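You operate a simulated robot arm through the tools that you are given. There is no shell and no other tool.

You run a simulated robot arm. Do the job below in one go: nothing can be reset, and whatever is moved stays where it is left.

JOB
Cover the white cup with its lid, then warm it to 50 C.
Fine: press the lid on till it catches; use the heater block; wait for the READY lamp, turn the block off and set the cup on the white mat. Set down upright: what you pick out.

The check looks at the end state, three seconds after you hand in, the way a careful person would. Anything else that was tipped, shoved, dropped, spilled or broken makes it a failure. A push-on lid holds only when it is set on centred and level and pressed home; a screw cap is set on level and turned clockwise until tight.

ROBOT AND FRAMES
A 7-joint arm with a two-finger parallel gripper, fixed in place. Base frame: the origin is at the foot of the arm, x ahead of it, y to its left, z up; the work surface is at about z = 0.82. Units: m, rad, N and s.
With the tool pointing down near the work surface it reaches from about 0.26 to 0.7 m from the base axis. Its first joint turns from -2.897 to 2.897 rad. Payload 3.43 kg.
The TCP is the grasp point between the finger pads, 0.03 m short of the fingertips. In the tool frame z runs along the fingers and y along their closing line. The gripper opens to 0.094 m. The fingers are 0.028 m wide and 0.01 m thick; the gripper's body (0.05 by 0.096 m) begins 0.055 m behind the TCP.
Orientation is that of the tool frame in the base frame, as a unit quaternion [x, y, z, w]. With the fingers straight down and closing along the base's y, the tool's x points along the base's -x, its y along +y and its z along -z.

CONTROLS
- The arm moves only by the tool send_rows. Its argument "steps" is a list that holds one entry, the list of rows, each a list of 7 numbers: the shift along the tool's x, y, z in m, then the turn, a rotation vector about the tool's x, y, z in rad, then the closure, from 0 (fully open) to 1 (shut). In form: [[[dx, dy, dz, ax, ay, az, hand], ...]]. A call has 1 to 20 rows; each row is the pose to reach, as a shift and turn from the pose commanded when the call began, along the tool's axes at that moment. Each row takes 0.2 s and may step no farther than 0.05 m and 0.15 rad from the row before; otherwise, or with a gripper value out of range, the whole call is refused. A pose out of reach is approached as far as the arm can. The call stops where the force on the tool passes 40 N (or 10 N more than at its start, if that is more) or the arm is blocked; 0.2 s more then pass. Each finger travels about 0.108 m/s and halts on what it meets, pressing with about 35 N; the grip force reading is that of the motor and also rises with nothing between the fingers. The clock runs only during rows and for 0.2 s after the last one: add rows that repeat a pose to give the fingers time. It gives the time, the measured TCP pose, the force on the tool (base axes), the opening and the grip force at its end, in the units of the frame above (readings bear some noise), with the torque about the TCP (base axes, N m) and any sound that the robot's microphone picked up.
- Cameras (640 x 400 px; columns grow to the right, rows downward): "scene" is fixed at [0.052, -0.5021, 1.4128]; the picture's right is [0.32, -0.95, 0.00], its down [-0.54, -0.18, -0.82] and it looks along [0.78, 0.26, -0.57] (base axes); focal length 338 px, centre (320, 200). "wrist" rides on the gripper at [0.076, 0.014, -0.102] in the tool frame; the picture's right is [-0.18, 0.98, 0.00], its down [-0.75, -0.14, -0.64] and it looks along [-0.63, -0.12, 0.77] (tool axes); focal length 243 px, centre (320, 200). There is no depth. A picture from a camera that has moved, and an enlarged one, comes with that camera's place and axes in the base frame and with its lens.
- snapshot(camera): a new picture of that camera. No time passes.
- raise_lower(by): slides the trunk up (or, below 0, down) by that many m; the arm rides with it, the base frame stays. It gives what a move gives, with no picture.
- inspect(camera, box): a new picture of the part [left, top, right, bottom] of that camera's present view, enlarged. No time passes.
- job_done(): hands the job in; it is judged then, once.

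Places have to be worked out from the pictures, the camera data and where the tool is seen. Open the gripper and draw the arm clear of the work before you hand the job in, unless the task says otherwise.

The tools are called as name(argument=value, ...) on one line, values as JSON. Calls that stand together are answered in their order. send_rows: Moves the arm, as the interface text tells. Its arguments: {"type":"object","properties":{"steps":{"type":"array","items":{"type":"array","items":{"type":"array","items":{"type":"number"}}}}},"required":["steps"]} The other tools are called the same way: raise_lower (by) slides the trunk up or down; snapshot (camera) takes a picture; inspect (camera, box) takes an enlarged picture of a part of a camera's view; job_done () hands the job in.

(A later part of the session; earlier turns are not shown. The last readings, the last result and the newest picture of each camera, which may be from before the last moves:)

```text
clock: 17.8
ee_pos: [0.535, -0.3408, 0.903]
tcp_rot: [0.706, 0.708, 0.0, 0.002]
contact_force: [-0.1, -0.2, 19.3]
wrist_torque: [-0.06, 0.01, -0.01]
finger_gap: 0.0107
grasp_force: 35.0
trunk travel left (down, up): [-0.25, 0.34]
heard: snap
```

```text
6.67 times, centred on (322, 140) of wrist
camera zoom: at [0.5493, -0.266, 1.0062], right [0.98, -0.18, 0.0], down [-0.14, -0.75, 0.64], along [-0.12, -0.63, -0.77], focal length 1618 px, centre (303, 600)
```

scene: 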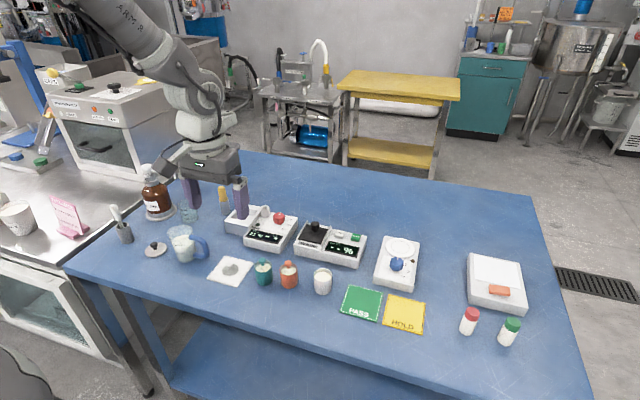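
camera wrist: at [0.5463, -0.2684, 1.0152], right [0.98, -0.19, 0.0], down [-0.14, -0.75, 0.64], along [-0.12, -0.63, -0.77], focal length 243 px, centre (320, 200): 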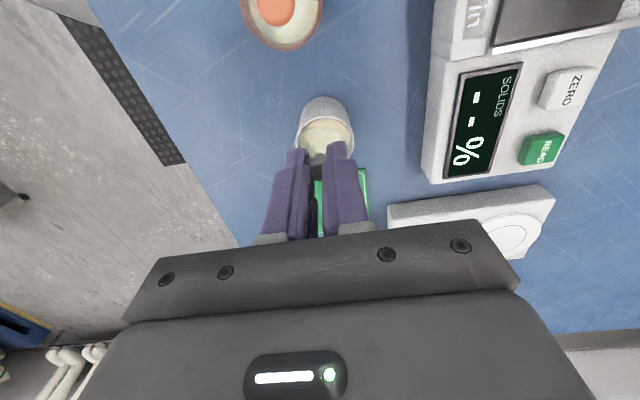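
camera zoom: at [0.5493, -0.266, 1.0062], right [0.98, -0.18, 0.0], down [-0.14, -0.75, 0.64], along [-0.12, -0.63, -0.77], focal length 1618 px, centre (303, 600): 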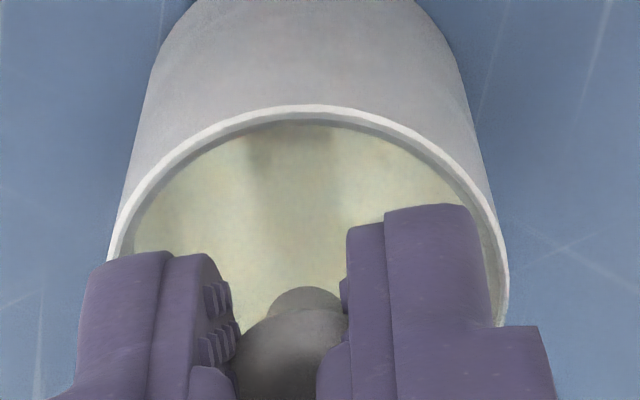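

A "snap" was heard at 19 N, so the lid caught. I'll relax the downward command, open part way, rise a little and inspect the seated lid.

send_rows(steps=[[[0, 0, -0.0015, 0, 0, 0, 1], [0, 0, -0.0015, 0, 0, 0, 0.7], [0, 0, -0.0015, 0, 0, 0, 0.5], [0, 0, -0.0015, 0, 0, 0, 0.5], [0, 0, -0.02, 0, 0, 0, 0.5], [0, 0, -0.05, 0, 0, 0, 0.5], [0, 0, -0.07, 0, 0, 0, 0.4], [0, 0, -0.07, 0, 0, 0, 0.4]]])

inspect(camera="scene", box=[300, 240, 350, 300])

inspect(camera="wrist", box=[260, 60, 380, 160])

snapshot(camera="wrist")

```text
clock: 19.6
ee_pos: [0.5336, -0.3415, 0.973]
tcp_rot: [0.707, 0.707, 0.0, 0.0]
contact_force: [0.6, -0.4, -0.3]
wrist_torque: [-0.01, -0.01, 0.0]
finger_gap: 0.0564
grasp_force: 0.0
trunk travel left (down, up): [-0.25, 0.34]
```

```text
6.67 times, centred on (325, 270) of scene
camera zoom: at [0.052, -0.5021, 1.4128], right [0.32, -0.95, 0.0], down [-0.54, -0.18, -0.82], along [0.78, 0.26, -0.57], focal length 2250 px, centre (287, -267)
```

zoom: 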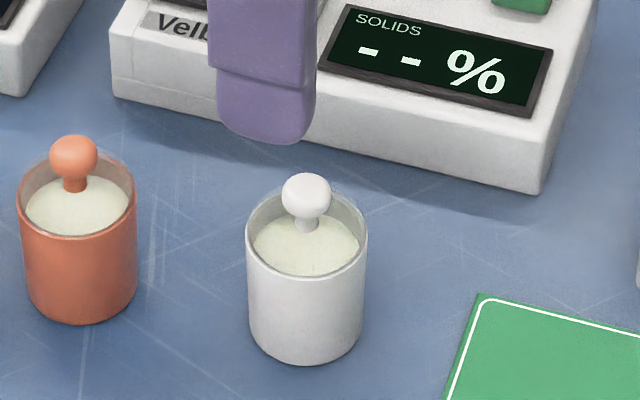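

```text
4.00 times, centred on (320, 110) of wrist
camera zoom: at [0.5493, -0.2671, 1.0744], right [0.98, -0.18, 0.0], down [-0.14, -0.75, 0.64], along [-0.12, -0.63, -0.77], focal length 970 px, centre (320, 560)
```

zoom: 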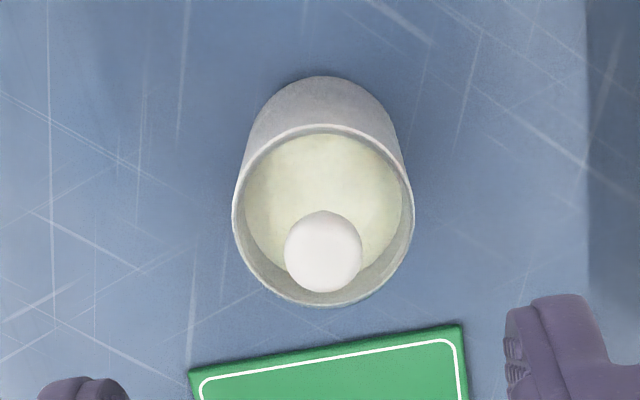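

```text
taken
camera wrist: at [0.5493, -0.2671, 1.0744], right [0.98, -0.18, 0.0], down [-0.14, -0.75, 0.64], along [-0.12, -0.63, -0.77], focal length 243 px, centre (320, 200)
```

wrist: 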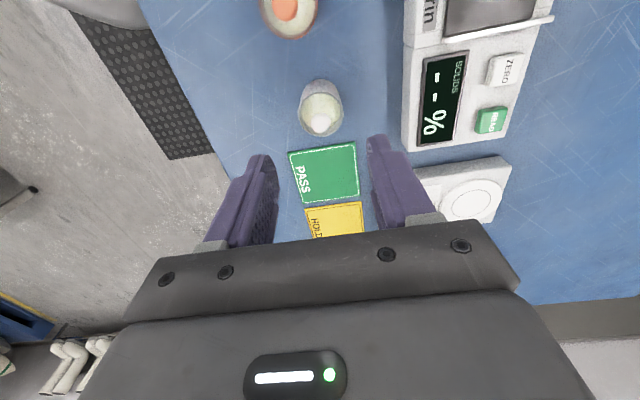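

The lid is seated flush and level, like the other two cups. Before carrying the cup I'll fly high to the heater block and measure its well from close up.

send_rows(steps=[[[0.01, 0.005, -0.03, 0, 0, 0, 0.4], [0.045, 0.02, -0.05, 0, 0, 0, 0.4], [0.085, 0.04, -0.05, 0, 0, 0, 0.4], [0.125, 0.06, -0.05, 0, 0, 0, 0.4], [0.165, 0.08, -0.05, 0, 0, 0, 0.4], [0.205, 0.1, -0.05, 0, 0, 0, 0.4], [0.245, 0.12, -0.05, 0, 0, 0, 0.4], [0.268, 0.135, -0.05, 0, 0, 0, 0.4], [0.268, 0.135, -0.05, 0, 0, 0, 0.4]]])

snapshot(camera="wrist")

inspect(camera="wrist", box=[240, 20, 400, 140])

```text
clock: 21.6
ee_pos: [0.6702, -0.0726, 1.0205]
tcp_rot: [0.706, 0.708, 0.0, 0.0]
contact_force: [0.3, -0.4, 0.0]
wrist_torque: [0.0, -0.01, 0.03]
finger_gap: 0.0562
grasp_force: 0.1
trunk travel left (down, up): [-0.25, 0.34]
```

```text
taken
camera wrist: at [0.6854, 0.0017, 1.1243], right [0.98, -0.18, 0.0], down [-0.14, -0.75, 0.64], along [-0.12, -0.63, -0.77], focal length 243 px, centre (320, 200)
```

wrist: 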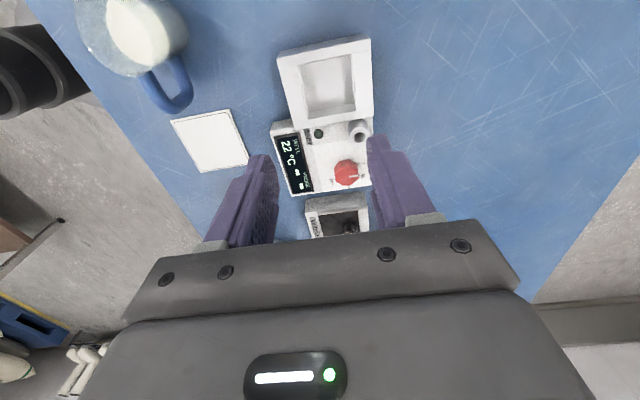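

```text
3.33 times, centred on (320, 80) of wrist
camera zoom: at [0.6854, 0.0017, 1.1243], right [0.98, -0.18, 0.0], down [-0.14, -0.75, 0.64], along [-0.12, -0.63, -0.77], focal length 809 px, centre (320, 600)
```

zoom: 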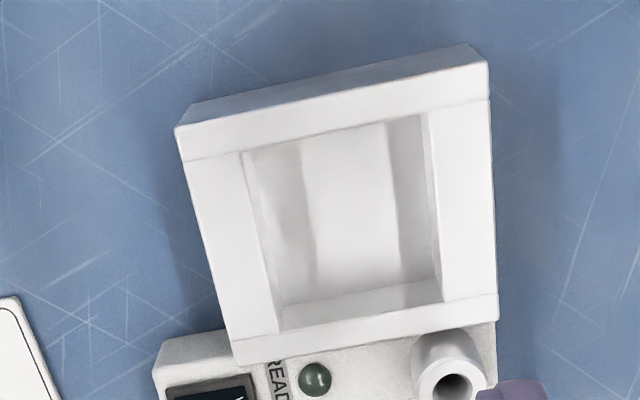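

The well opening is about 54 mm square, centred at (0.680, -0.072), with its rim at z≈0.857 and floor near 0.833. Fingers plus cup won't fit inside, so I'll grip only the top ~13 mm of the cup. I'm returning above the cup now.

send_rows(steps=[[[-0.023, -0.015, 0, 0, 0, 0, 0.25], [-0.063, -0.035, 0, 0, 0, 0, 0.25], [-0.103, -0.055, 0, 0, 0, 0, 0.25], [-0.143, -0.075, 0, 0, 0, 0, 0.25], [-0.183, -0.095, 0, 0, 0, 0, 0.25], [-0.223, -0.115, 0.0, 0, 0, 0, 0.25], [-0.26, -0.132, 0.02, 0, 0, 0, 0.25], [-0.2695, -0.135, 0.05, 0, 0, 0, 0.25], [-0.2695, -0.135, 0.06, 0, 0, 0, 0.25], [-0.2695, -0.135, 0.06, 0, 0, 0, 0.25]]])

snapshot(camera="wrist")

inspect(camera="wrist", box=[260, 60, 380, 160])

```text
clock: 23.8
ee_pos: [0.5354, -0.3429, 0.9607]
tcp_rot: [0.707, 0.707, 0.0, 0.0]
contact_force: [-0.3, -0.5, -0.3]
wrist_torque: [0.0, 0.02, -0.01]
finger_gap: 0.0705
grasp_force: 0.1
trunk travel left (down, up): [-0.25, 0.34]
```

```text
taken
camera wrist: at [0.5498, -0.2679, 1.064], right [0.98, -0.18, 0.0], down [-0.14, -0.75, 0.64], along [-0.12, -0.63, -0.77], focal length 243 px, centre (320, 200)
```

wrist: 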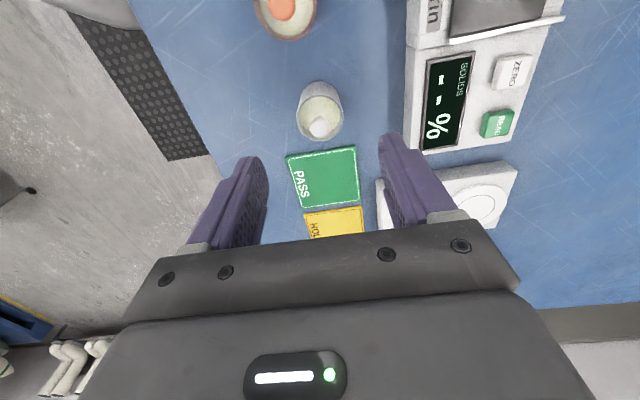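

```text
4.00 times, centred on (320, 110) of wrist
camera zoom: at [0.5498, -0.2679, 1.064], right [0.98, -0.18, 0.0], down [-0.14, -0.75, 0.64], along [-0.12, -0.63, -0.77], focal length 970 px, centre (320, 560)
```

zoom: 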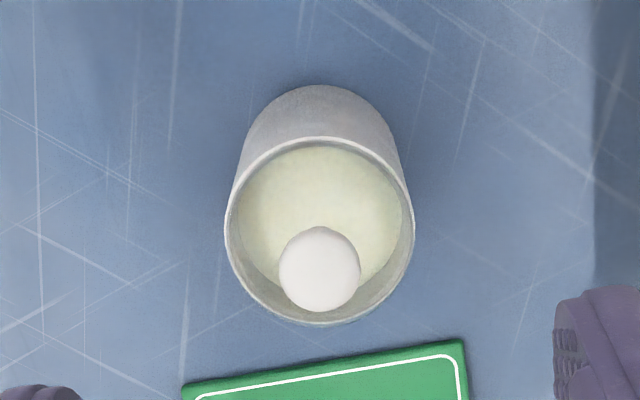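

The cup is centred between the fingers in x, and the Velbrin unit stays clear of the far finger. I'll descend until the tips are about 13 mm below the rim, then close.

send_rows(steps=[[[0, 0, 0.03, 0, 0, 0, 0.25], [0, 0, 0.055, 0, 0, 0, 0.25], [0, 0, 0.07, 0, 0, 0, 0.25], [0, 0, 0.0795, 0, 0, 0, 0.25], [0, 0, 0.0795, 0, 0, 0, 0.25]]])

inspect(camera="scene", box=[290, 220, 360, 300])

snapshot(camera="wrist")

```text
clock: 25.0
ee_pos: [0.5355, -0.3425, 0.8801]
tcp_rot: [0.707, 0.707, 0.0, 0.0]
contact_force: [0.2, -0.2, -0.5]
wrist_torque: [0.02, -0.02, -0.01]
finger_gap: 0.0706
grasp_force: 0.1
trunk travel left (down, up): [-0.25, 0.34]
```

```text
5.00 times, centred on (325, 260) of scene
camera zoom: at [0.052, -0.5021, 1.4128], right [0.32, -0.95, 0.0], down [-0.54, -0.18, -0.82], along [0.78, 0.26, -0.57], focal length 1688 px, centre (295, -100)
```

zoom: 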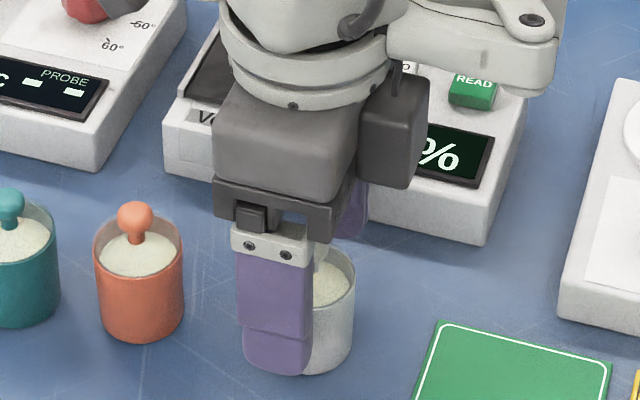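

```text
taken
camera wrist: at [0.5495, -0.2681, 0.9845], right [0.98, -0.18, 0.0], down [-0.14, -0.75, 0.64], along [-0.12, -0.63, -0.77], focal length 243 px, centre (320, 200)
```

wrist: 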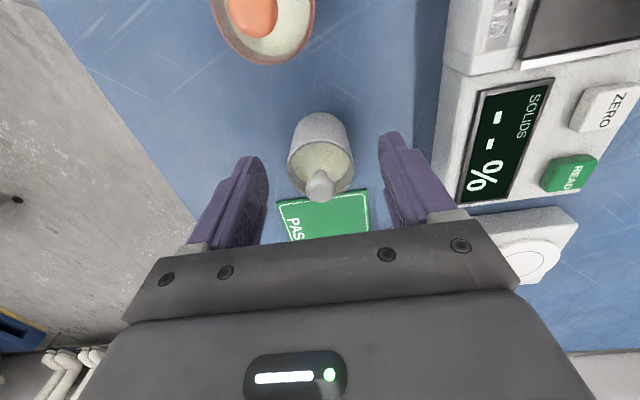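

Alignment looks right. I'll close slowly on the cup.

send_rows(steps=[[[0, 0, 0, 0, 0, 0, 0.4], [0, 0, 0, 0, 0, 0, 0.5], [0, 0, 0, 0, 0, 0, 0.58], [0, 0, 0, 0, 0, 0, 0.7], [0, 0, 0, 0, 0, 0, 0.85], [0, 0, 0, 0, 0, 0, 1], [0, 0, 0, 0, 0, 0, 1]]])

snapshot(camera="wrist")

inspect(camera="scene", box=[290, 220, 360, 300])

```text
clock: 26.6
ee_pos: [0.5354, -0.3426, 0.8812]
tcp_rot: [0.707, 0.707, 0.0, 0.0]
contact_force: [-0.3, -1.1, 0.0]
wrist_torque: [-0.05, 0.01, 0.0]
finger_gap: 0.0385
grasp_force: 35.6
trunk travel left (down, up): [-0.25, 0.34]
```

```text
taken
camera wrist: at [0.5495, -0.2681, 0.9847], right [0.98, -0.18, 0.0], down [-0.14, -0.75, 0.64], along [-0.12, -0.63, -0.77], focal length 243 px, centre (320, 200)
```

wrist: 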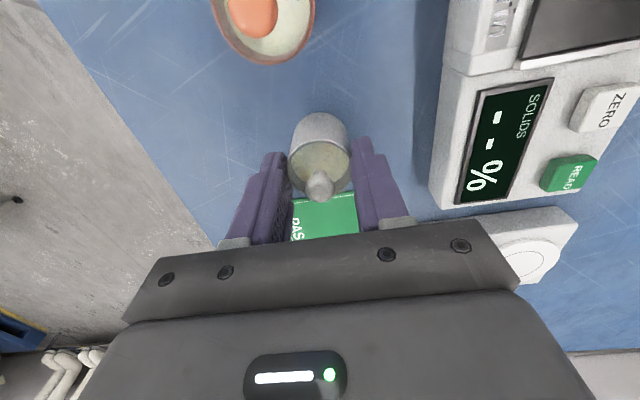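

```text
5.00 times, centred on (325, 260) of scene
camera zoom: at [0.052, -0.5021, 1.4128], right [0.32, -0.95, 0.0], down [-0.54, -0.18, -0.82], along [0.78, 0.26, -0.57], focal length 1688 px, centre (295, -100)
```

zoom: 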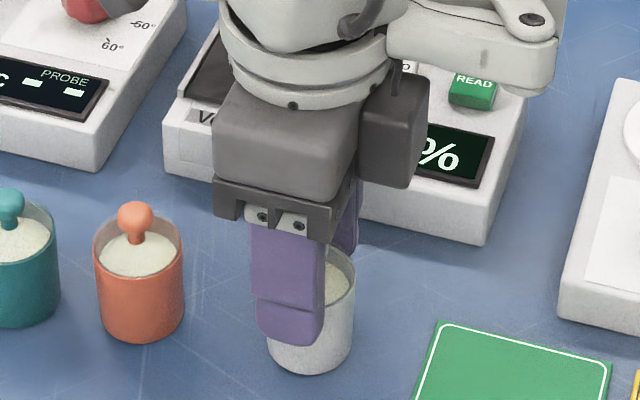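

Gripped at 38.5 mm and 35 N. I'll lift slowly to clear the other cups.

send_rows(steps=[[[0, 0, -0.005, 0, 0, 0, 1], [0, 0, -0.015, 0, 0, 0, 1], [0, 0, -0.03, 0, 0, 0, 1], [0, 0, -0.05, 0, 0, 0, 1], [0, 0, -0.075, 0, 0, 0, 1], [0, 0, -0.1, 0, 0, 0, 1], [0, 0, -0.12, 0, 0, 0, 1], [0, 0, -0.13, 0, 0, 0, 1], [0, 0, -0.13, 0, 0, 0, 1]]])

snapshot(camera="wrist")

inspect(camera="scene", box=[270, 160, 370, 260])

```text
clock: 28.6
ee_pos: [0.5357, -0.3432, 1.0122]
tcp_rot: [0.707, 0.707, 0.0, 0.0]
contact_force: [0.3, 0.1, -0.5]
wrist_torque: [0.03, -0.04, 0.01]
finger_gap: 0.0384
grasp_force: 34.8
trunk travel left (down, up): [-0.25, 0.34]
```

```text
taken
camera wrist: at [0.5503, -0.2674, 1.115], right [0.98, -0.18, 0.0], down [-0.14, -0.75, 0.64], along [-0.12, -0.63, -0.77], focal length 243 px, centre (320, 200)
```

wrist: 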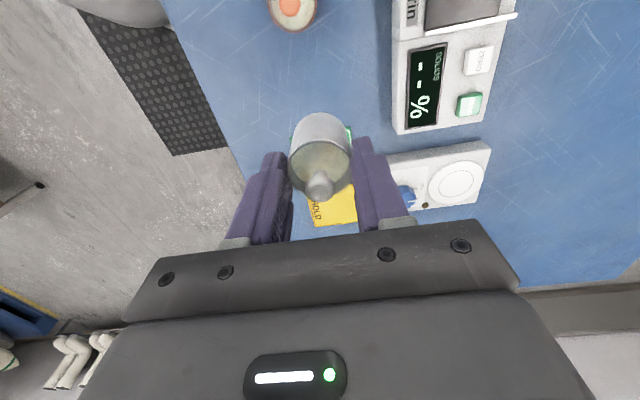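

```text
4.00 times, centred on (320, 210) of scene
camera zoom: at [0.052, -0.5021, 1.4128], right [0.32, -0.95, 0.0], down [-0.54, -0.18, -0.82], along [0.78, 0.26, -0.57], focal length 1350 px, centre (320, 160)
```

zoom: 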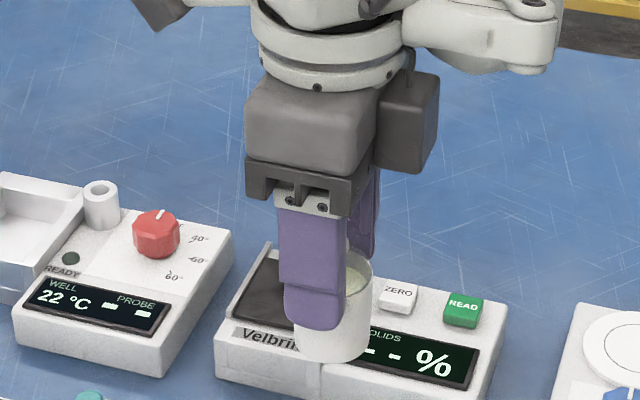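

The cup hangs upright with its bottom near z 0.95. I'll carry it at this height to above the well centre.

send_rows(steps=[[[0.015, 0.008, 0, 0, 0, 0, 1], [0.042, 0.022, 0, 0, 0, 0, 1], [0.074, 0.039, 0, 0, 0, 0, 1], [0.108, 0.057, 0, 0, 0, 0, 1], [0.142, 0.075, 0, 0, 0, 0, 1], [0.176, 0.093, 0, 0, 0, 0, 1], [0.21, 0.111, 0, 0, 0, 0, 1], [0.24, 0.127, 0, 0, 0, 0, 1], [0.26, 0.138, 0, 0, 0, 0, 1], [0.2709, 0.1439, 0, 0, 0, 0, 1], [0.2709, 0.1439, 0, 0, 0, 0, 1]]])

snapshot(camera="wrist")

inspect(camera="scene", box=[200, 140, 310, 250])

```text
clock: 31.0
ee_pos: [0.6794, -0.0711, 1.0102]
tcp_rot: [0.707, 0.707, 0.0, 0.0]
contact_force: [-0.3, -0.7, -0.7]
wrist_torque: [0.01, -0.03, -0.01]
finger_gap: 0.0385
grasp_force: 35.0
trunk travel left (down, up): [-0.25, 0.34]
```

```text
taken
camera wrist: at [0.6946, 0.0027, 1.1147], right [0.98, -0.18, 0.0], down [-0.14, -0.75, 0.64], along [-0.12, -0.63, -0.77], focal length 243 px, centre (320, 200)
```

wrist: 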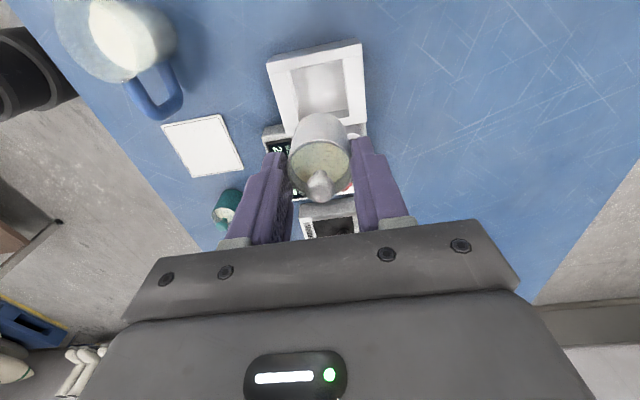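

```text
3.64 times, centred on (255, 195) of scene
camera zoom: at [0.052, -0.5021, 1.4128], right [0.32, -0.95, 0.0], down [-0.54, -0.18, -0.82], along [0.78, 0.26, -0.57], focal length 1227 px, centre (556, 218)
```

zoom: 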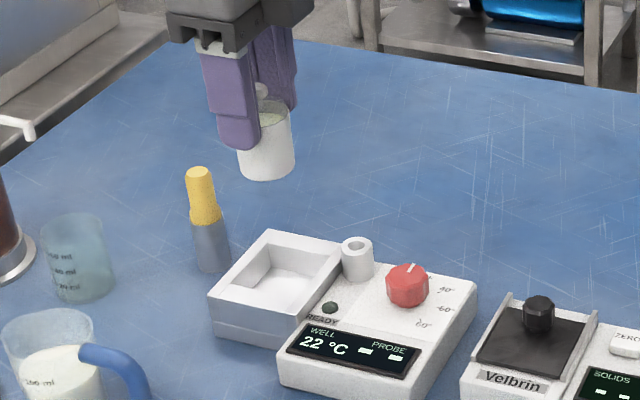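

The cup is above the well. I'll lower it until its bottom is about 1 cm above the tray's rim and check centring.

send_rows(steps=[[[0, 0, 0.02, 0, 0, 0, 1], [0, 0, 0.045, 0, 0, 0, 1], [0, 0, 0.065, 0, 0, 0, 1], [0, 0, 0.08, 0, 0, 0, 1], [0, 0, 0.085, 0, 0, 0, 1], [0, 0, 0.085, 0, 0, 0, 1]]])

inspect(camera="wrist", box=[240, 20, 400, 160])

inspect(camera="scene", box=[210, 160, 300, 250])

```text
clock: 32.4
ee_pos: [0.6794, -0.0717, 0.9254]
tcp_rot: [0.707, 0.707, -0.001, 0.0]
contact_force: [-0.1, 0.5, -2.0]
wrist_torque: [-0.03, 0.02, 0.0]
finger_gap: 0.0384
grasp_force: 34.6
trunk travel left (down, up): [-0.25, 0.34]
```

```text
2.86 times, centred on (320, 90) of wrist
camera zoom: at [0.6943, 0.0031, 1.0295], right [0.98, -0.18, 0.0], down [-0.14, -0.75, 0.64], along [-0.12, -0.63, -0.77], focal length 693 px, centre (320, 514)
```

zoom: 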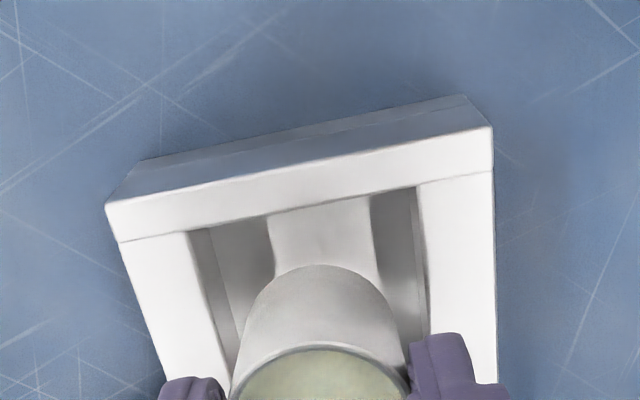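

```text
4.44 times, centred on (255, 205) of scene
camera zoom: at [0.052, -0.5021, 1.4128], right [0.32, -0.95, 0.0], down [-0.54, -0.18, -0.82], along [0.78, 0.26, -0.57], focal length 1500 px, centre (609, 178)
```

zoom: 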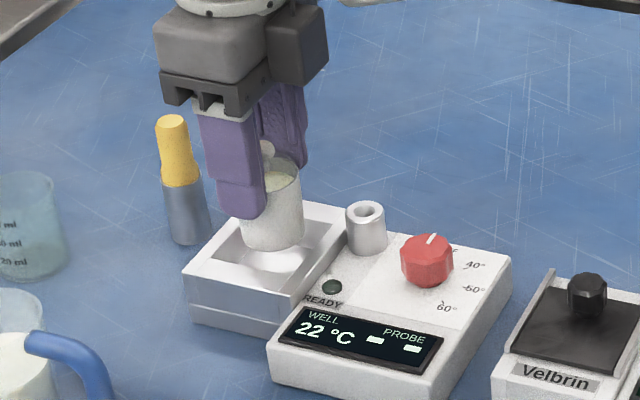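

The cup is centred over the well. I'll lower it 28 mm and then in small steps until it touches the floor.

send_rows(steps=[[[0, 0, 0.01, 0, 0, 0, 1], [0, 0, 0.02, 0, 0, 0, 1], [0, 0, 0.026, 0, 0, 0, 1], [0, 0, 0.028, 0, 0, 0, 1], [0, 0, 0.029, 0, 0, 0, 1], [0, 0, 0.03, 0, 0, 0, 1], [0, 0, 0.031, 0, 0, 0, 1]]])

inspect(camera="scene", box=[220, 180, 280, 240])

```text
clock: 34.0
ee_pos: [0.68, -0.0696, 0.8976]
tcp_rot: [0.707, 0.707, 0.002, 0.0]
contact_force: [-0.1, 0.9, 13.7]
wrist_torque: [-0.01, 0.14, 0.01]
finger_gap: 0.0385
grasp_force: 35.2
trunk travel left (down, up): [-0.25, 0.34]
```

```text
6.67 times, centred on (250, 210) of scene
camera zoom: at [0.052, -0.5021, 1.4128], right [0.32, -0.95, 0.0], down [-0.54, -0.18, -0.82], along [0.78, 0.26, -0.57], focal length 2250 px, centre (787, 133)
```

zoom: 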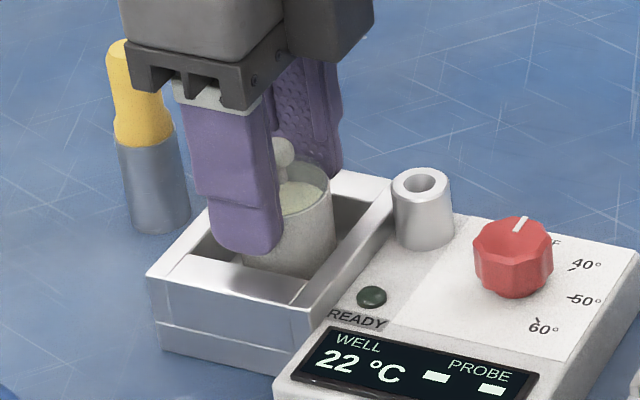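

Contact at 13.7 N with the floor around z 0.834. I'll ease off, open modestly with the fingertips above the tray rim, and rise.

send_rows(steps=[[[0, 0, -0.001, 0, 0, 0, 1], [0, 0, -0.001, 0, 0, 0, 0.55], [0, 0, -0.001, 0, 0, 0, 0.45], [0, 0, -0.001, 0, 0, 0, 0.4], [0, 0, -0.02, 0, 0, 0, 0.4], [0, 0, -0.06, 0, 0, 0, 0.4], [0, 0, -0.1, 0, 0, 0, 0.4], [0, 0, -0.13, 0, 0, 0, 0.4], [0, 0, -0.13, 0, 0, 0, 0.4]]])

inspect(camera="scene", box=[220, 180, 310, 250])

snapshot(camera="wrist")

inspect(camera="wrist", box=[250, 20, 390, 200])

```text
clock: 36.0
ee_pos: [0.6792, -0.0724, 1.0258]
tcp_rot: [0.707, 0.707, 0.0, 0.0]
contact_force: [0.3, 0.5, 0.3]
wrist_torque: [0.03, -0.01, 0.02]
finger_gap: 0.0564
grasp_force: 0.0
trunk travel left (down, up): [-0.25, 0.34]
```

```text
5.71 times, centred on (265, 215) of scene
camera zoom: at [0.052, -0.5021, 1.4128], right [0.32, -0.95, 0.0], down [-0.54, -0.18, -0.82], along [0.78, 0.26, -0.57], focal length 1929 px, centre (634, 114)
```

zoom: 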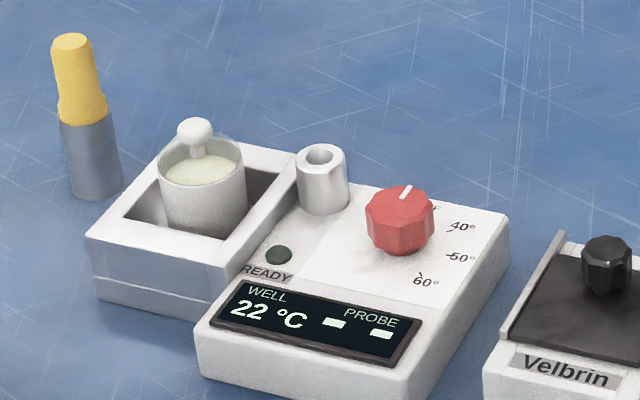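

```text
taken
camera wrist: at [0.6939, 0.0023, 1.1295], right [0.98, -0.18, 0.0], down [-0.14, -0.75, 0.64], along [-0.12, -0.63, -0.77], focal length 243 px, centre (320, 200)
```

wrist: 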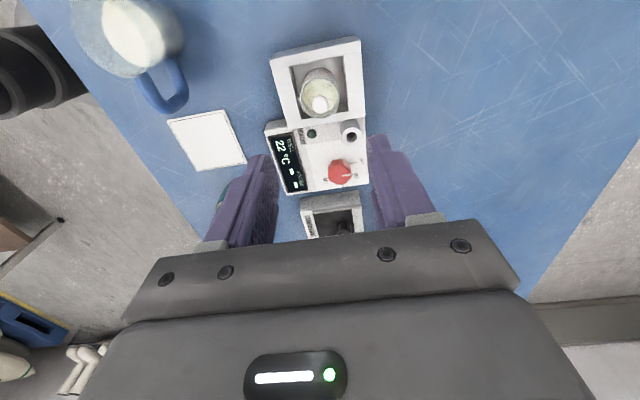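

```text
2.22 times, centred on (320, 110) of wrist
camera zoom: at [0.6939, 0.0023, 1.1295], right [0.98, -0.18, 0.0], down [-0.14, -0.75, 0.64], along [-0.12, -0.63, -0.77], focal length 539 px, centre (320, 400)
```

zoom: 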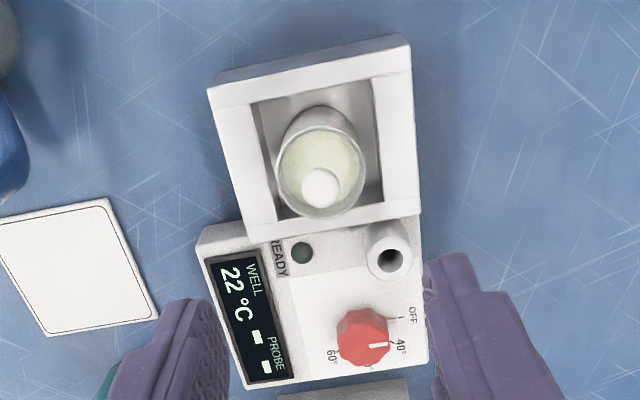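

The cup stands upright in the well. Next I need a near-vertical view of the red dial to find its axis and the mark angles, so I'll move the camera over it.

send_rows(steps=[[[-0.03, -0.004, -0.01, 0, 0, 0, 0.4], [-0.07, -0.009, -0.01, 0, 0, 0, 0.4], [-0.11, -0.014, -0.01, 0, 0, 0, 0.4], [-0.145, -0.018, -0.01, 0, 0, 0, 0.4], [-0.158, -0.02, -0.01, 0, 0, 0, 0.4], [-0.158, -0.02, -0.01, 0, 0, 0, 0.4]]])

snapshot(camera="wrist")

inspect(camera="wrist", box=[270, 0, 370, 80])

```text
clock: 37.4
ee_pos: [0.6591, -0.2293, 1.0355]
tcp_rot: [0.707, 0.707, 0.0, 0.0]
contact_force: [-0.5, 0.9, 0.8]
wrist_torque: [0.02, -0.01, 0.01]
finger_gap: 0.0563
grasp_force: 0.0
trunk travel left (down, up): [-0.25, 0.34]
```

```text
taken
camera wrist: at [0.6739, -0.1553, 1.1391], right [0.98, -0.18, 0.0], down [-0.14, -0.75, 0.64], along [-0.12, -0.63, -0.77], focal length 243 px, centre (320, 200)
```

wrist: 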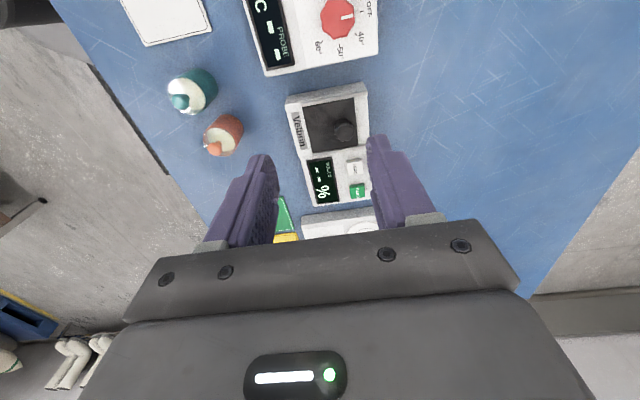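

```text
5.00 times, centred on (320, 40) of wrist
camera zoom: at [0.6739, -0.1553, 1.1391], right [0.98, -0.18, 0.0], down [-0.14, -0.75, 0.64], along [-0.12, -0.63, -0.77], focal length 1213 px, centre (320, 1000)
```

zoom: 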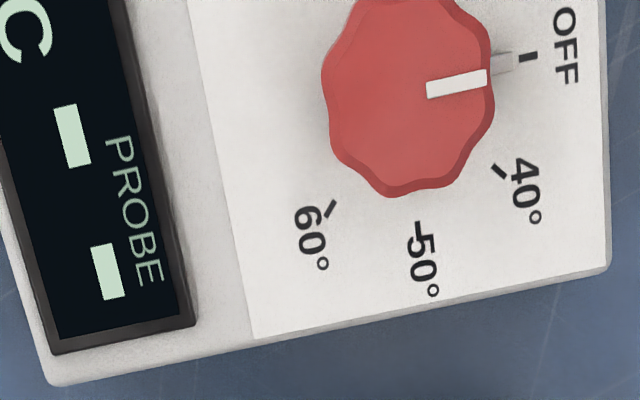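

The dial axis is at about (0.685, -0.172). OFF points to +x, 40 is 45° clockwise, 50 is 90° clockwise and 60 is 135°. The pointer is on OFF and the knob is about 28 mm across. I'll turn the wrist so the finger line starts near 123°, which keeps clear of the probe tube before and after the 90° turn, and go above the knob.

send_rows(steps=[[[0.004, 0.002, 0, 0, 0, -0.143, 0.4], [0.008, 0.004, 0, 0, 0, -0.286, 0.4], [0.012, 0.006, 0, 0, 0, -0.429, 0.4], [0.016, 0.007, 0, 0, 0, -0.571, 0.4], [0.02, 0.009, 0, 0, 0, -0.714, 0.4], [0.024, 0.011, 0, 0, 0, -0.857, 0.4], [0.028, 0.012, 0, 0, 0, -1.0, 0.4], [0.032, 0.014, 0, 0, 0, -1.143, 0.4], [0.036, 0.016, 0, 0, 0, -1.286, 0.4], [0.04, 0.018, 0, 0, 0, -1.429, 0.4], [0.044, 0.02, 0, 0, 0, -1.571, 0.4], [0.048, 0.022, 0, 0, 0, -1.714, 0.4], [0.052, 0.024, 0, 0, 0, -1.857, 0.4], [0.056, 0.0254, 0, 0, 0, -2.0, 0.4], [0.059, 0.0254, 0, 0, 0, -2.14, 0.4], [0.059, 0.0254, 0, 0, 0, -2.14, 0.4]]])

snapshot(camera="wrist")

inspect(camera="wrist", box=[250, 40, 390, 160])

```text
clock: 40.8
ee_pos: [0.6851, -0.1716, 1.0345]
tcp_rot: [-0.282, 0.96, 0.0, -0.001]
contact_force: [0.2, 0.5, -0.2]
wrist_torque: [0.0, 0.02, -0.03]
finger_gap: 0.0569
grasp_force: 0.1
trunk travel left (down, up): [-0.25, 0.34]
```

```text
taken
camera wrist: at [0.6133, -0.2016, 1.1383], right [-0.38, 0.93, 0.0], down [0.71, 0.29, 0.64], along [0.59, 0.24, -0.77], focal length 243 px, centre (320, 200)
```

wrist: 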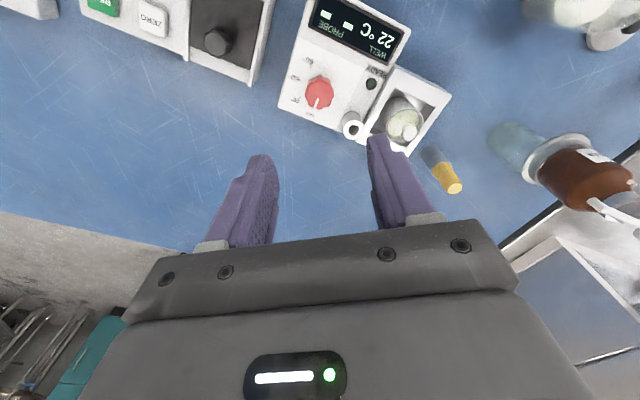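

```text
3.33 times, centred on (320, 100) of wrist
camera zoom: at [0.6133, -0.2016, 1.1383], right [-0.38, 0.93, 0.0], down [0.71, 0.29, 0.64], along [0.59, 0.24, -0.77], focal length 809 px, centre (320, 533)
```

zoom: 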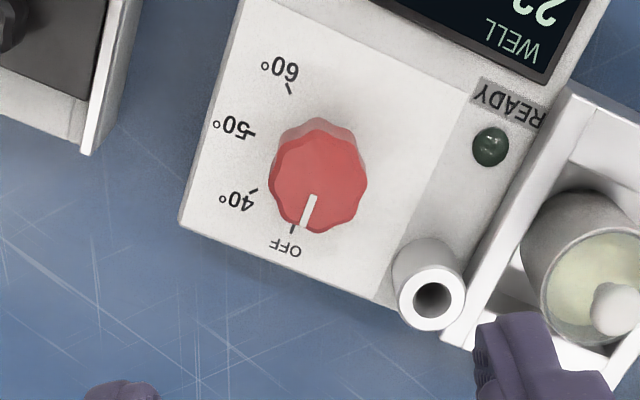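

The knob is centred across the fingers. Combining views, I place its axis at (0.686, -0.172), its top at z≈0.875 and the panel at ≈0.85. I'll narrow the fingers and descend partway for a check.

send_rows(steps=[[[-0.0011, -0.0007, 0.03, 0, 0, 0, 0.55], [-0.0011, -0.0007, 0.065, 0, 0, 0, 0.55], [-0.0011, -0.0007, 0.09, 0, 0, 0, 0.55], [-0.0011, -0.0007, 0.105, 0, 0, 0, 0.55], [-0.0011, -0.0007, 0.105, 0, 0, 0, 0.55]]])

inspect(camera="wrist", box=[240, 70, 400, 200])

inspect(camera="scene", box=[235, 170, 315, 240])

```text
clock: 42.0
ee_pos: [0.6862, -0.1713, 0.9309]
tcp_rot: [-0.28, 0.96, 0.0, 0.001]
contact_force: [0.2, 0.1, 0.4]
wrist_torque: [-0.01, -0.01, 0.0]
finger_gap: 0.0422
grasp_force: 0.0
trunk travel left (down, up): [-0.25, 0.34]
```

```text
3.08 times, centred on (320, 135) of wrist
camera zoom: at [0.6149, -0.202, 1.0336], right [-0.37, 0.93, 0.0], down [0.71, 0.29, 0.64], along [0.6, 0.24, -0.77], focal length 746 px, centre (320, 400)
```

zoom: 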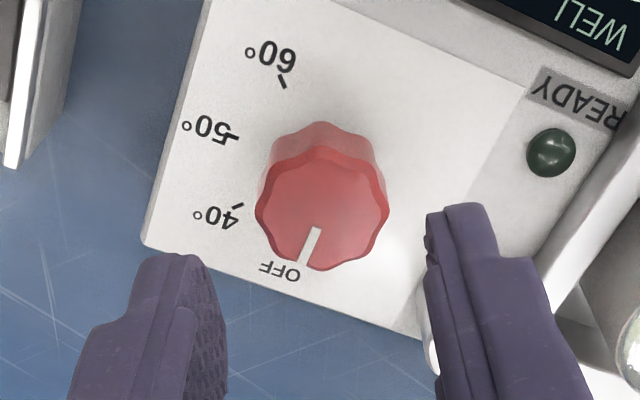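

```text
5.71 times, centred on (275, 205) of scene
camera zoom: at [0.052, -0.5021, 1.4128], right [0.32, -0.95, 0.0], down [-0.54, -0.18, -0.82], along [0.78, 0.26, -0.57], focal length 1929 px, centre (577, 171)
```

zoom: 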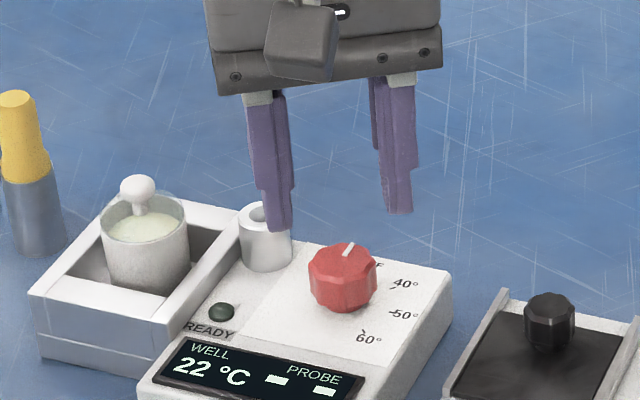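

Clearances to the probe tube are good and the knob is centred between the fingers. I'll descend the last 43 mm and close gently on the knob.

send_rows(steps=[[[0, 0, 0.02, 0, 0, 0, 0.55], [0, 0, 0.035, 0, 0, 0, 0.55], [0, 0, 0.0435, 0, 0, 0, 0.55], [0, 0, 0.0435, 0, 0, 0, 0.55]]])

inspect(camera="wrist", box=[240, 90, 400, 220])

inspect(camera="scene", box=[235, 170, 315, 240])

```text
clock: 43.0
ee_pos: [0.6858, -0.1709, 0.8865]
tcp_rot: [-0.28, 0.96, 0.0, 0.0]
contact_force: [-0.5, 0.1, -0.1]
wrist_torque: [0.02, 0.0, -0.01]
finger_gap: 0.0426
grasp_force: 0.0
trunk travel left (down, up): [-0.25, 0.34]
```

```text
3.08 times, centred on (320, 155) of wrist
camera zoom: at [0.6148, -0.2016, 0.9904], right [-0.37, 0.93, 0.0], down [0.71, 0.29, 0.64], along [0.6, 0.24, -0.77], focal length 746 px, centre (320, 338)
```

zoom: 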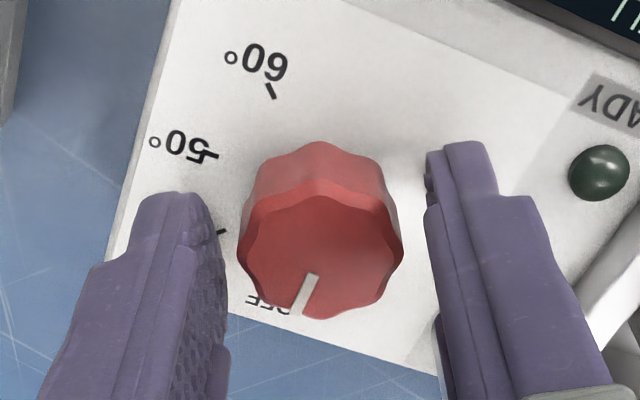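

```text
5.71 times, centred on (275, 205) of scene
camera zoom: at [0.052, -0.5021, 1.4128], right [0.32, -0.95, 0.0], down [-0.54, -0.18, -0.82], along [0.78, 0.26, -0.57], focal length 1929 px, centre (577, 171)
```

zoom: 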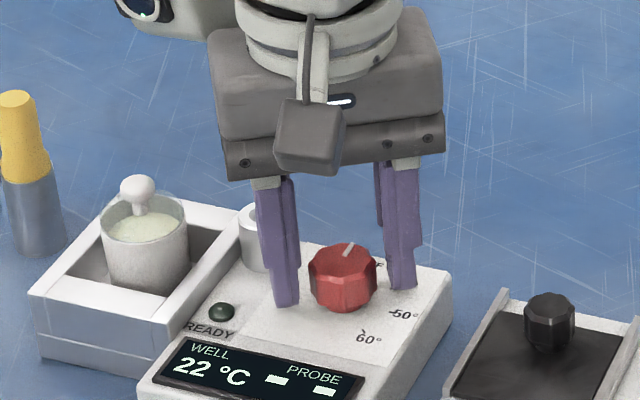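

The knob is centred in both directions. I'll close on it.

send_rows(steps=[[[0, 0, 0, 0, 0, 0, 0.65], [0, 0, 0, 0, 0, 0, 0.75], [0, 0, 0, 0, 0, 0, 0.9], [0, 0, 0, 0, 0, 0, 1], [0, 0, 0, 0, 0, 0, 1]]])

inspect(camera="wrist", box=[240, 90, 400, 220])

```text
clock: 44.2
ee_pos: [0.6871, -0.172, 0.8881]
tcp_rot: [-0.281, 0.96, -0.001, 0.0]
contact_force: [-0.9, 0.7, -1.0]
wrist_torque: [0.07, -0.1, -0.03]
finger_gap: 0.0293
grasp_force: 45.4
trunk travel left (down, up): [-0.25, 0.34]
```

```text
3.08 times, centred on (320, 155) of wrist
camera zoom: at [0.6147, -0.2016, 0.9904], right [-0.37, 0.93, 0.0], down [0.71, 0.29, 0.64], along [0.59, 0.24, -0.77], focal length 746 px, centre (320, 338)
```

zoom: 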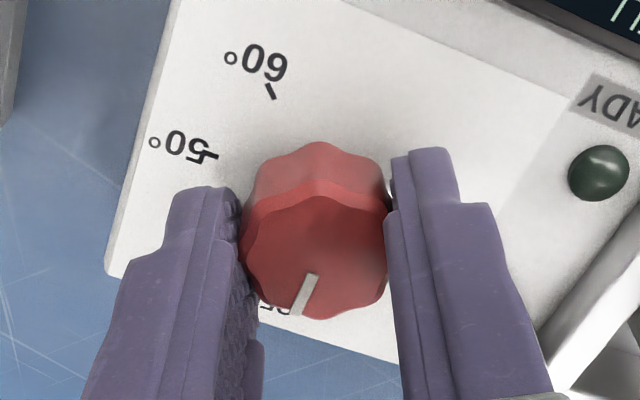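

Gripped at 29 mm with no side load. I'll turn the knob 90° clockwise toward the 50 mark.

send_rows(steps=[[[0, 0, 0, 0, 0, 0.13, 1], [0, 0, 0, 0, 0, 0.26, 1], [0, 0, 0, 0, 0, 0.39, 1], [0, 0, 0, 0, 0, 0.52, 1], [0, 0, 0, 0, 0, 0.65, 1], [0, 0, 0, 0, 0, 0.78, 1], [0, 0, 0, 0, 0, 0.91, 1], [0, 0, 0, 0, 0, 1.04, 1], [0, 0, 0, 0, 0, 1.17, 1], [0, 0, 0, 0, 0, 1.3, 1], [0, 0, 0, 0, 0, 1.44, 1], [0, 0, 0, 0, 0, 1.5708, 1], [0, 0, 0, 0, 0, 1.5708, 1]]])

snapshot(camera="wrist")

inspect(camera="wrist", box=[240, 90, 400, 220])

inspect(camera="scene", box=[235, 170, 315, 250])

```text
clock: 47.0
ee_pos: [0.6857, -0.1713, 0.8875]
tcp_rot: [0.481, 0.877, 0.001, 0.0]
contact_force: [1.4, -3.1, 0.0]
wrist_torque: [-0.56, -0.45, 0.0]
finger_gap: 0.029
grasp_force: 44.8
trunk travel left (down, up): [-0.25, 0.34]
```

```text
taken
camera wrist: at [0.6576, -0.1008, 0.9904], right [0.93, 0.37, 0.0], down [0.29, -0.71, 0.64], along [0.24, -0.6, -0.77], focal length 243 px, centre (320, 200)
```

wrist: 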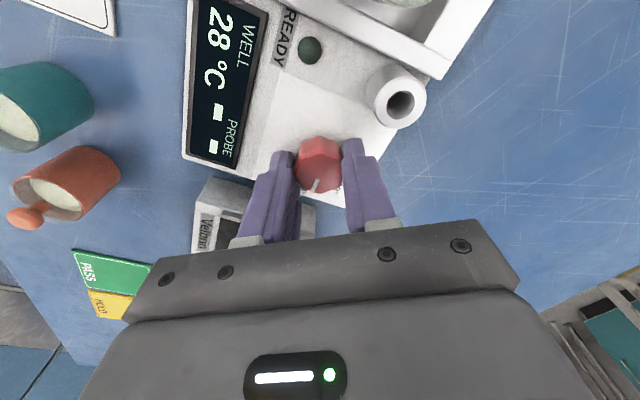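

```text
3.08 times, centred on (320, 155) of wrist
camera zoom: at [0.6576, -0.1008, 0.9904], right [0.93, 0.37, 0.0], down [0.29, -0.71, 0.64], along [0.24, -0.6, -0.77], focal length 746 px, centre (320, 338)
```

zoom: 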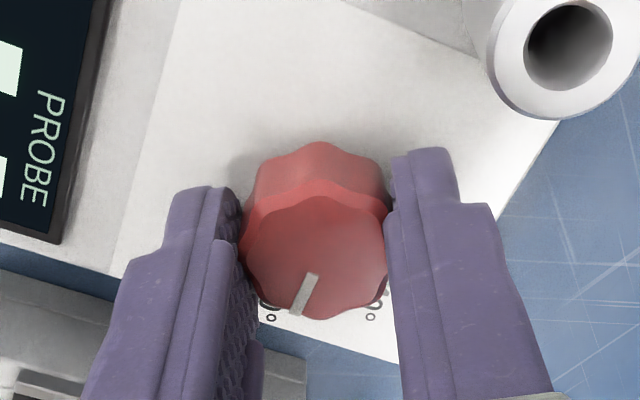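

```text
5.00 times, centred on (275, 210) of scene
camera zoom: at [0.052, -0.5021, 1.4128], right [0.32, -0.95, 0.0], down [-0.54, -0.18, -0.82], along [0.78, 0.26, -0.57], focal length 1688 px, centre (545, 150)
```

zoom: 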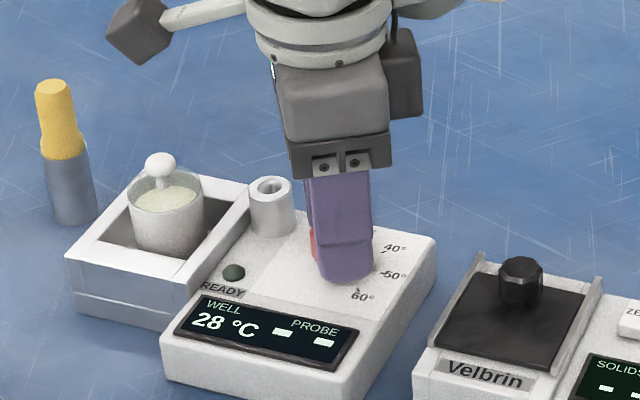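

The pointer turned with the fingers by exactly 90°, onto 50, and the well is heating (28 °C). I'll hold here and wait.

send_rows(steps=[[[0, 0, 0, 0, 0, 0, 1], [0, 0, 0, 0, 0, 0, 1], [0, 0, 0, 0, 0, 0, 1], [0, 0, 0, 0, 0, 0, 1], [0, 0, 0, 0, 0, 0, 1], [0, 0, 0, 0, 0, 0, 1], [0, 0, 0, 0, 0, 0, 1], [0, 0, 0, 0, 0, 0, 1], [0, 0, 0, 0, 0, 0, 1], [0, 0, 0, 0, 0, 0, 1], [0, 0, 0, 0, 0, 0, 1], [0, 0, 0, 0, 0, 0, 1], [0, 0, 0, 0, 0, 0, 1], [0, 0, 0, 0, 0, 0, 1], [0, 0, 0, 0, 0, 0, 1]]])

inspect(camera="scene", box=[235, 190, 315, 250])

```text
clock: 50.2
ee_pos: [0.6862, -0.1715, 0.8879]
tcp_rot: [0.481, 0.877, 0.0, 0.0]
contact_force: [3.5, -6.4, 2.2]
wrist_torque: [-0.15, -0.07, 0.04]
finger_gap: 0.029
grasp_force: 45.0
trunk travel left (down, up): [-0.25, 0.34]
```

```text
6.67 times, centred on (275, 220) of scene
camera zoom: at [0.052, -0.5021, 1.4128], right [0.32, -0.95, 0.0], down [-0.54, -0.18, -0.82], along [0.78, 0.26, -0.57], focal length 2250 px, centre (620, 67)
```

zoom: 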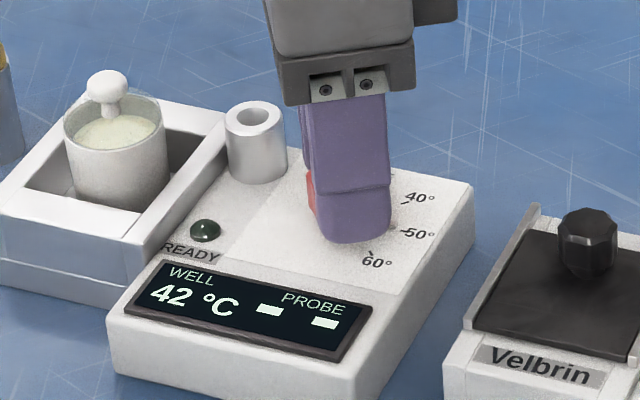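

It reads 42 °C and rising, but the side force on the knob is creeping up. I'll open the fingers in place to unload it and check the pointer.

send_rows(steps=[[[0, 0, 0, 0, 0, 0, 0.75], [0, 0, 0, 0, 0, 0, 0.6], [0, 0, 0, 0, 0, 0, 0.55], [0, 0, 0, 0, 0, 0, 0.55]]])

inspect(camera="scene", box=[235, 190, 315, 250])

inspect(camera="wrist", box=[240, 90, 400, 220])

```text
clock: 51.2
ee_pos: [0.685, -0.1698, 0.8872]
tcp_rot: [0.48, 0.877, 0.0, 0.0]
contact_force: [-0.2, 0.5, 0.1]
wrist_torque: [0.01, -0.01, 0.01]
finger_gap: 0.0425
grasp_force: 0.1
trunk travel left (down, up): [-0.25, 0.34]
```

```text
6.67 times, centred on (275, 220) of scene
camera zoom: at [0.052, -0.5021, 1.4128], right [0.32, -0.95, 0.0], down [-0.54, -0.18, -0.82], along [0.78, 0.26, -0.57], focal length 2250 px, centre (620, 67)
```

zoom: 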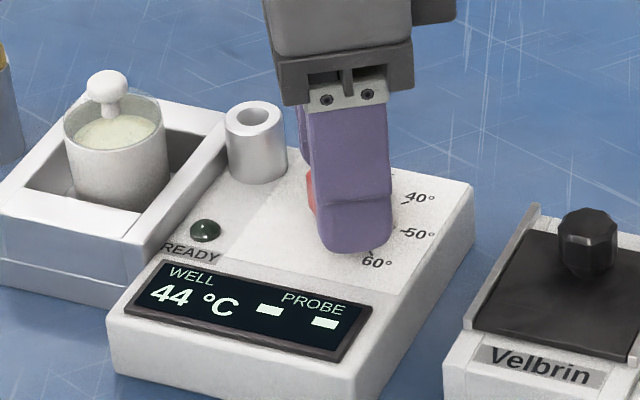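

```text
3.08 times, centred on (320, 155) of wrist
camera zoom: at [0.6574, -0.1003, 0.9904], right [0.93, 0.37, 0.0], down [0.29, -0.71, 0.64], along [0.24, -0.6, -0.77], focal length 746 px, centre (320, 338)
```

zoom: 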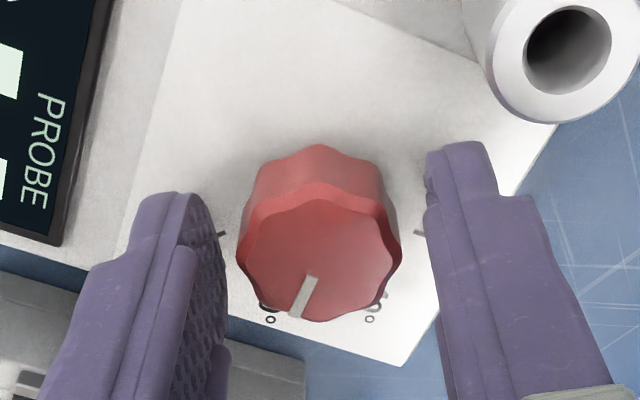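

44 °C and the pointer is toward -y, on the 50 mark. I'll wait for READY with the fingers open around the knob.

send_rows(steps=[[[0, 0, 0, 0, 0, 0, 0.55], [0, 0, 0, 0, 0, 0, 0.55], [0, 0, 0, 0, 0, 0, 0.55], [0, 0, 0, 0, 0, 0, 0.55], [0, 0, 0, 0, 0, 0, 0.55], [0, 0, 0, 0, 0, 0, 0.55], [0, 0, 0, 0, 0, 0, 0.55], [0, 0, 0, 0, 0, 0, 0.55], [0, 0, 0, 0, 0, 0, 0.55], [0, 0, 0, 0, 0, 0, 0.55]]])

inspect(camera="scene", box=[235, 190, 315, 250])

```text
clock: 53.4
ee_pos: [0.6856, -0.1703, 0.8883]
tcp_rot: [0.48, 0.877, 0.0, 0.0]
contact_force: [-0.5, -0.1, -0.7]
wrist_torque: [0.0, -0.02, 0.02]
finger_gap: 0.0424
grasp_force: 0.0
trunk travel left (down, up): [-0.25, 0.34]
```

```text
6.67 times, centred on (275, 220) of scene
camera zoom: at [0.052, -0.5021, 1.4128], right [0.32, -0.95, 0.0], down [-0.54, -0.18, -0.82], along [0.78, 0.26, -0.57], focal length 2250 px, centre (620, 67)
```

zoom: 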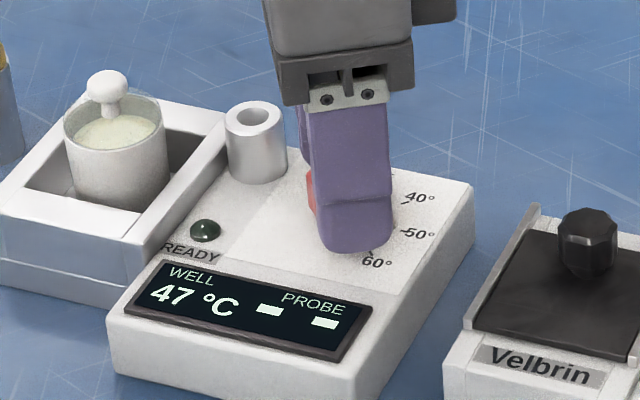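

It reads 47 °C and is approaching the setpoint, with the lamp still dark. I'll keep waiting.

send_rows(steps=[[[0, 0, 0, 0, 0, 0, 0.55], [0, 0, 0, 0, 0, 0, 0.55], [0, 0, 0, 0, 0, 0, 0.55], [0, 0, 0, 0, 0, 0, 0.55], [0, 0, 0, 0, 0, 0, 0.55], [0, 0, 0, 0, 0, 0, 0.55], [0, 0, 0, 0, 0, 0, 0.55], [0, 0, 0, 0, 0, 0, 0.55], [0, 0, 0, 0, 0, 0, 0.55], [0, 0, 0, 0, 0, 0, 0.55], [0, 0, 0, 0, 0, 0, 0.55], [0, 0, 0, 0, 0, 0, 0.55], [0, 0, 0, 0, 0, 0, 0.55], [0, 0, 0, 0, 0, 0, 0.55], [0, 0, 0, 0, 0, 0, 0.55]]])

inspect(camera="scene", box=[235, 190, 315, 250])

```text
clock: 56.6
ee_pos: [0.6864, -0.1703, 0.8869]
tcp_rot: [0.48, 0.877, 0.0, 0.0]
contact_force: [0.5, -0.1, -0.1]
wrist_torque: [0.01, -0.04, 0.0]
finger_gap: 0.0422
grasp_force: 0.0
trunk travel left (down, up): [-0.25, 0.34]
```

```text
6.67 times, centred on (275, 220) of scene
camera zoom: at [0.052, -0.5021, 1.4128], right [0.32, -0.95, 0.0], down [-0.54, -0.18, -0.82], along [0.78, 0.26, -0.57], focal length 2250 px, centre (620, 67)
```

zoom: 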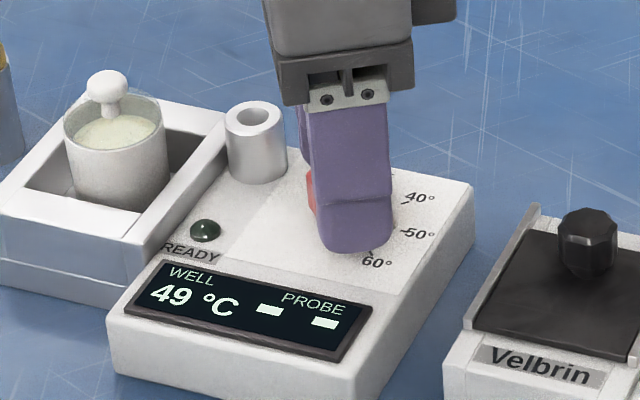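

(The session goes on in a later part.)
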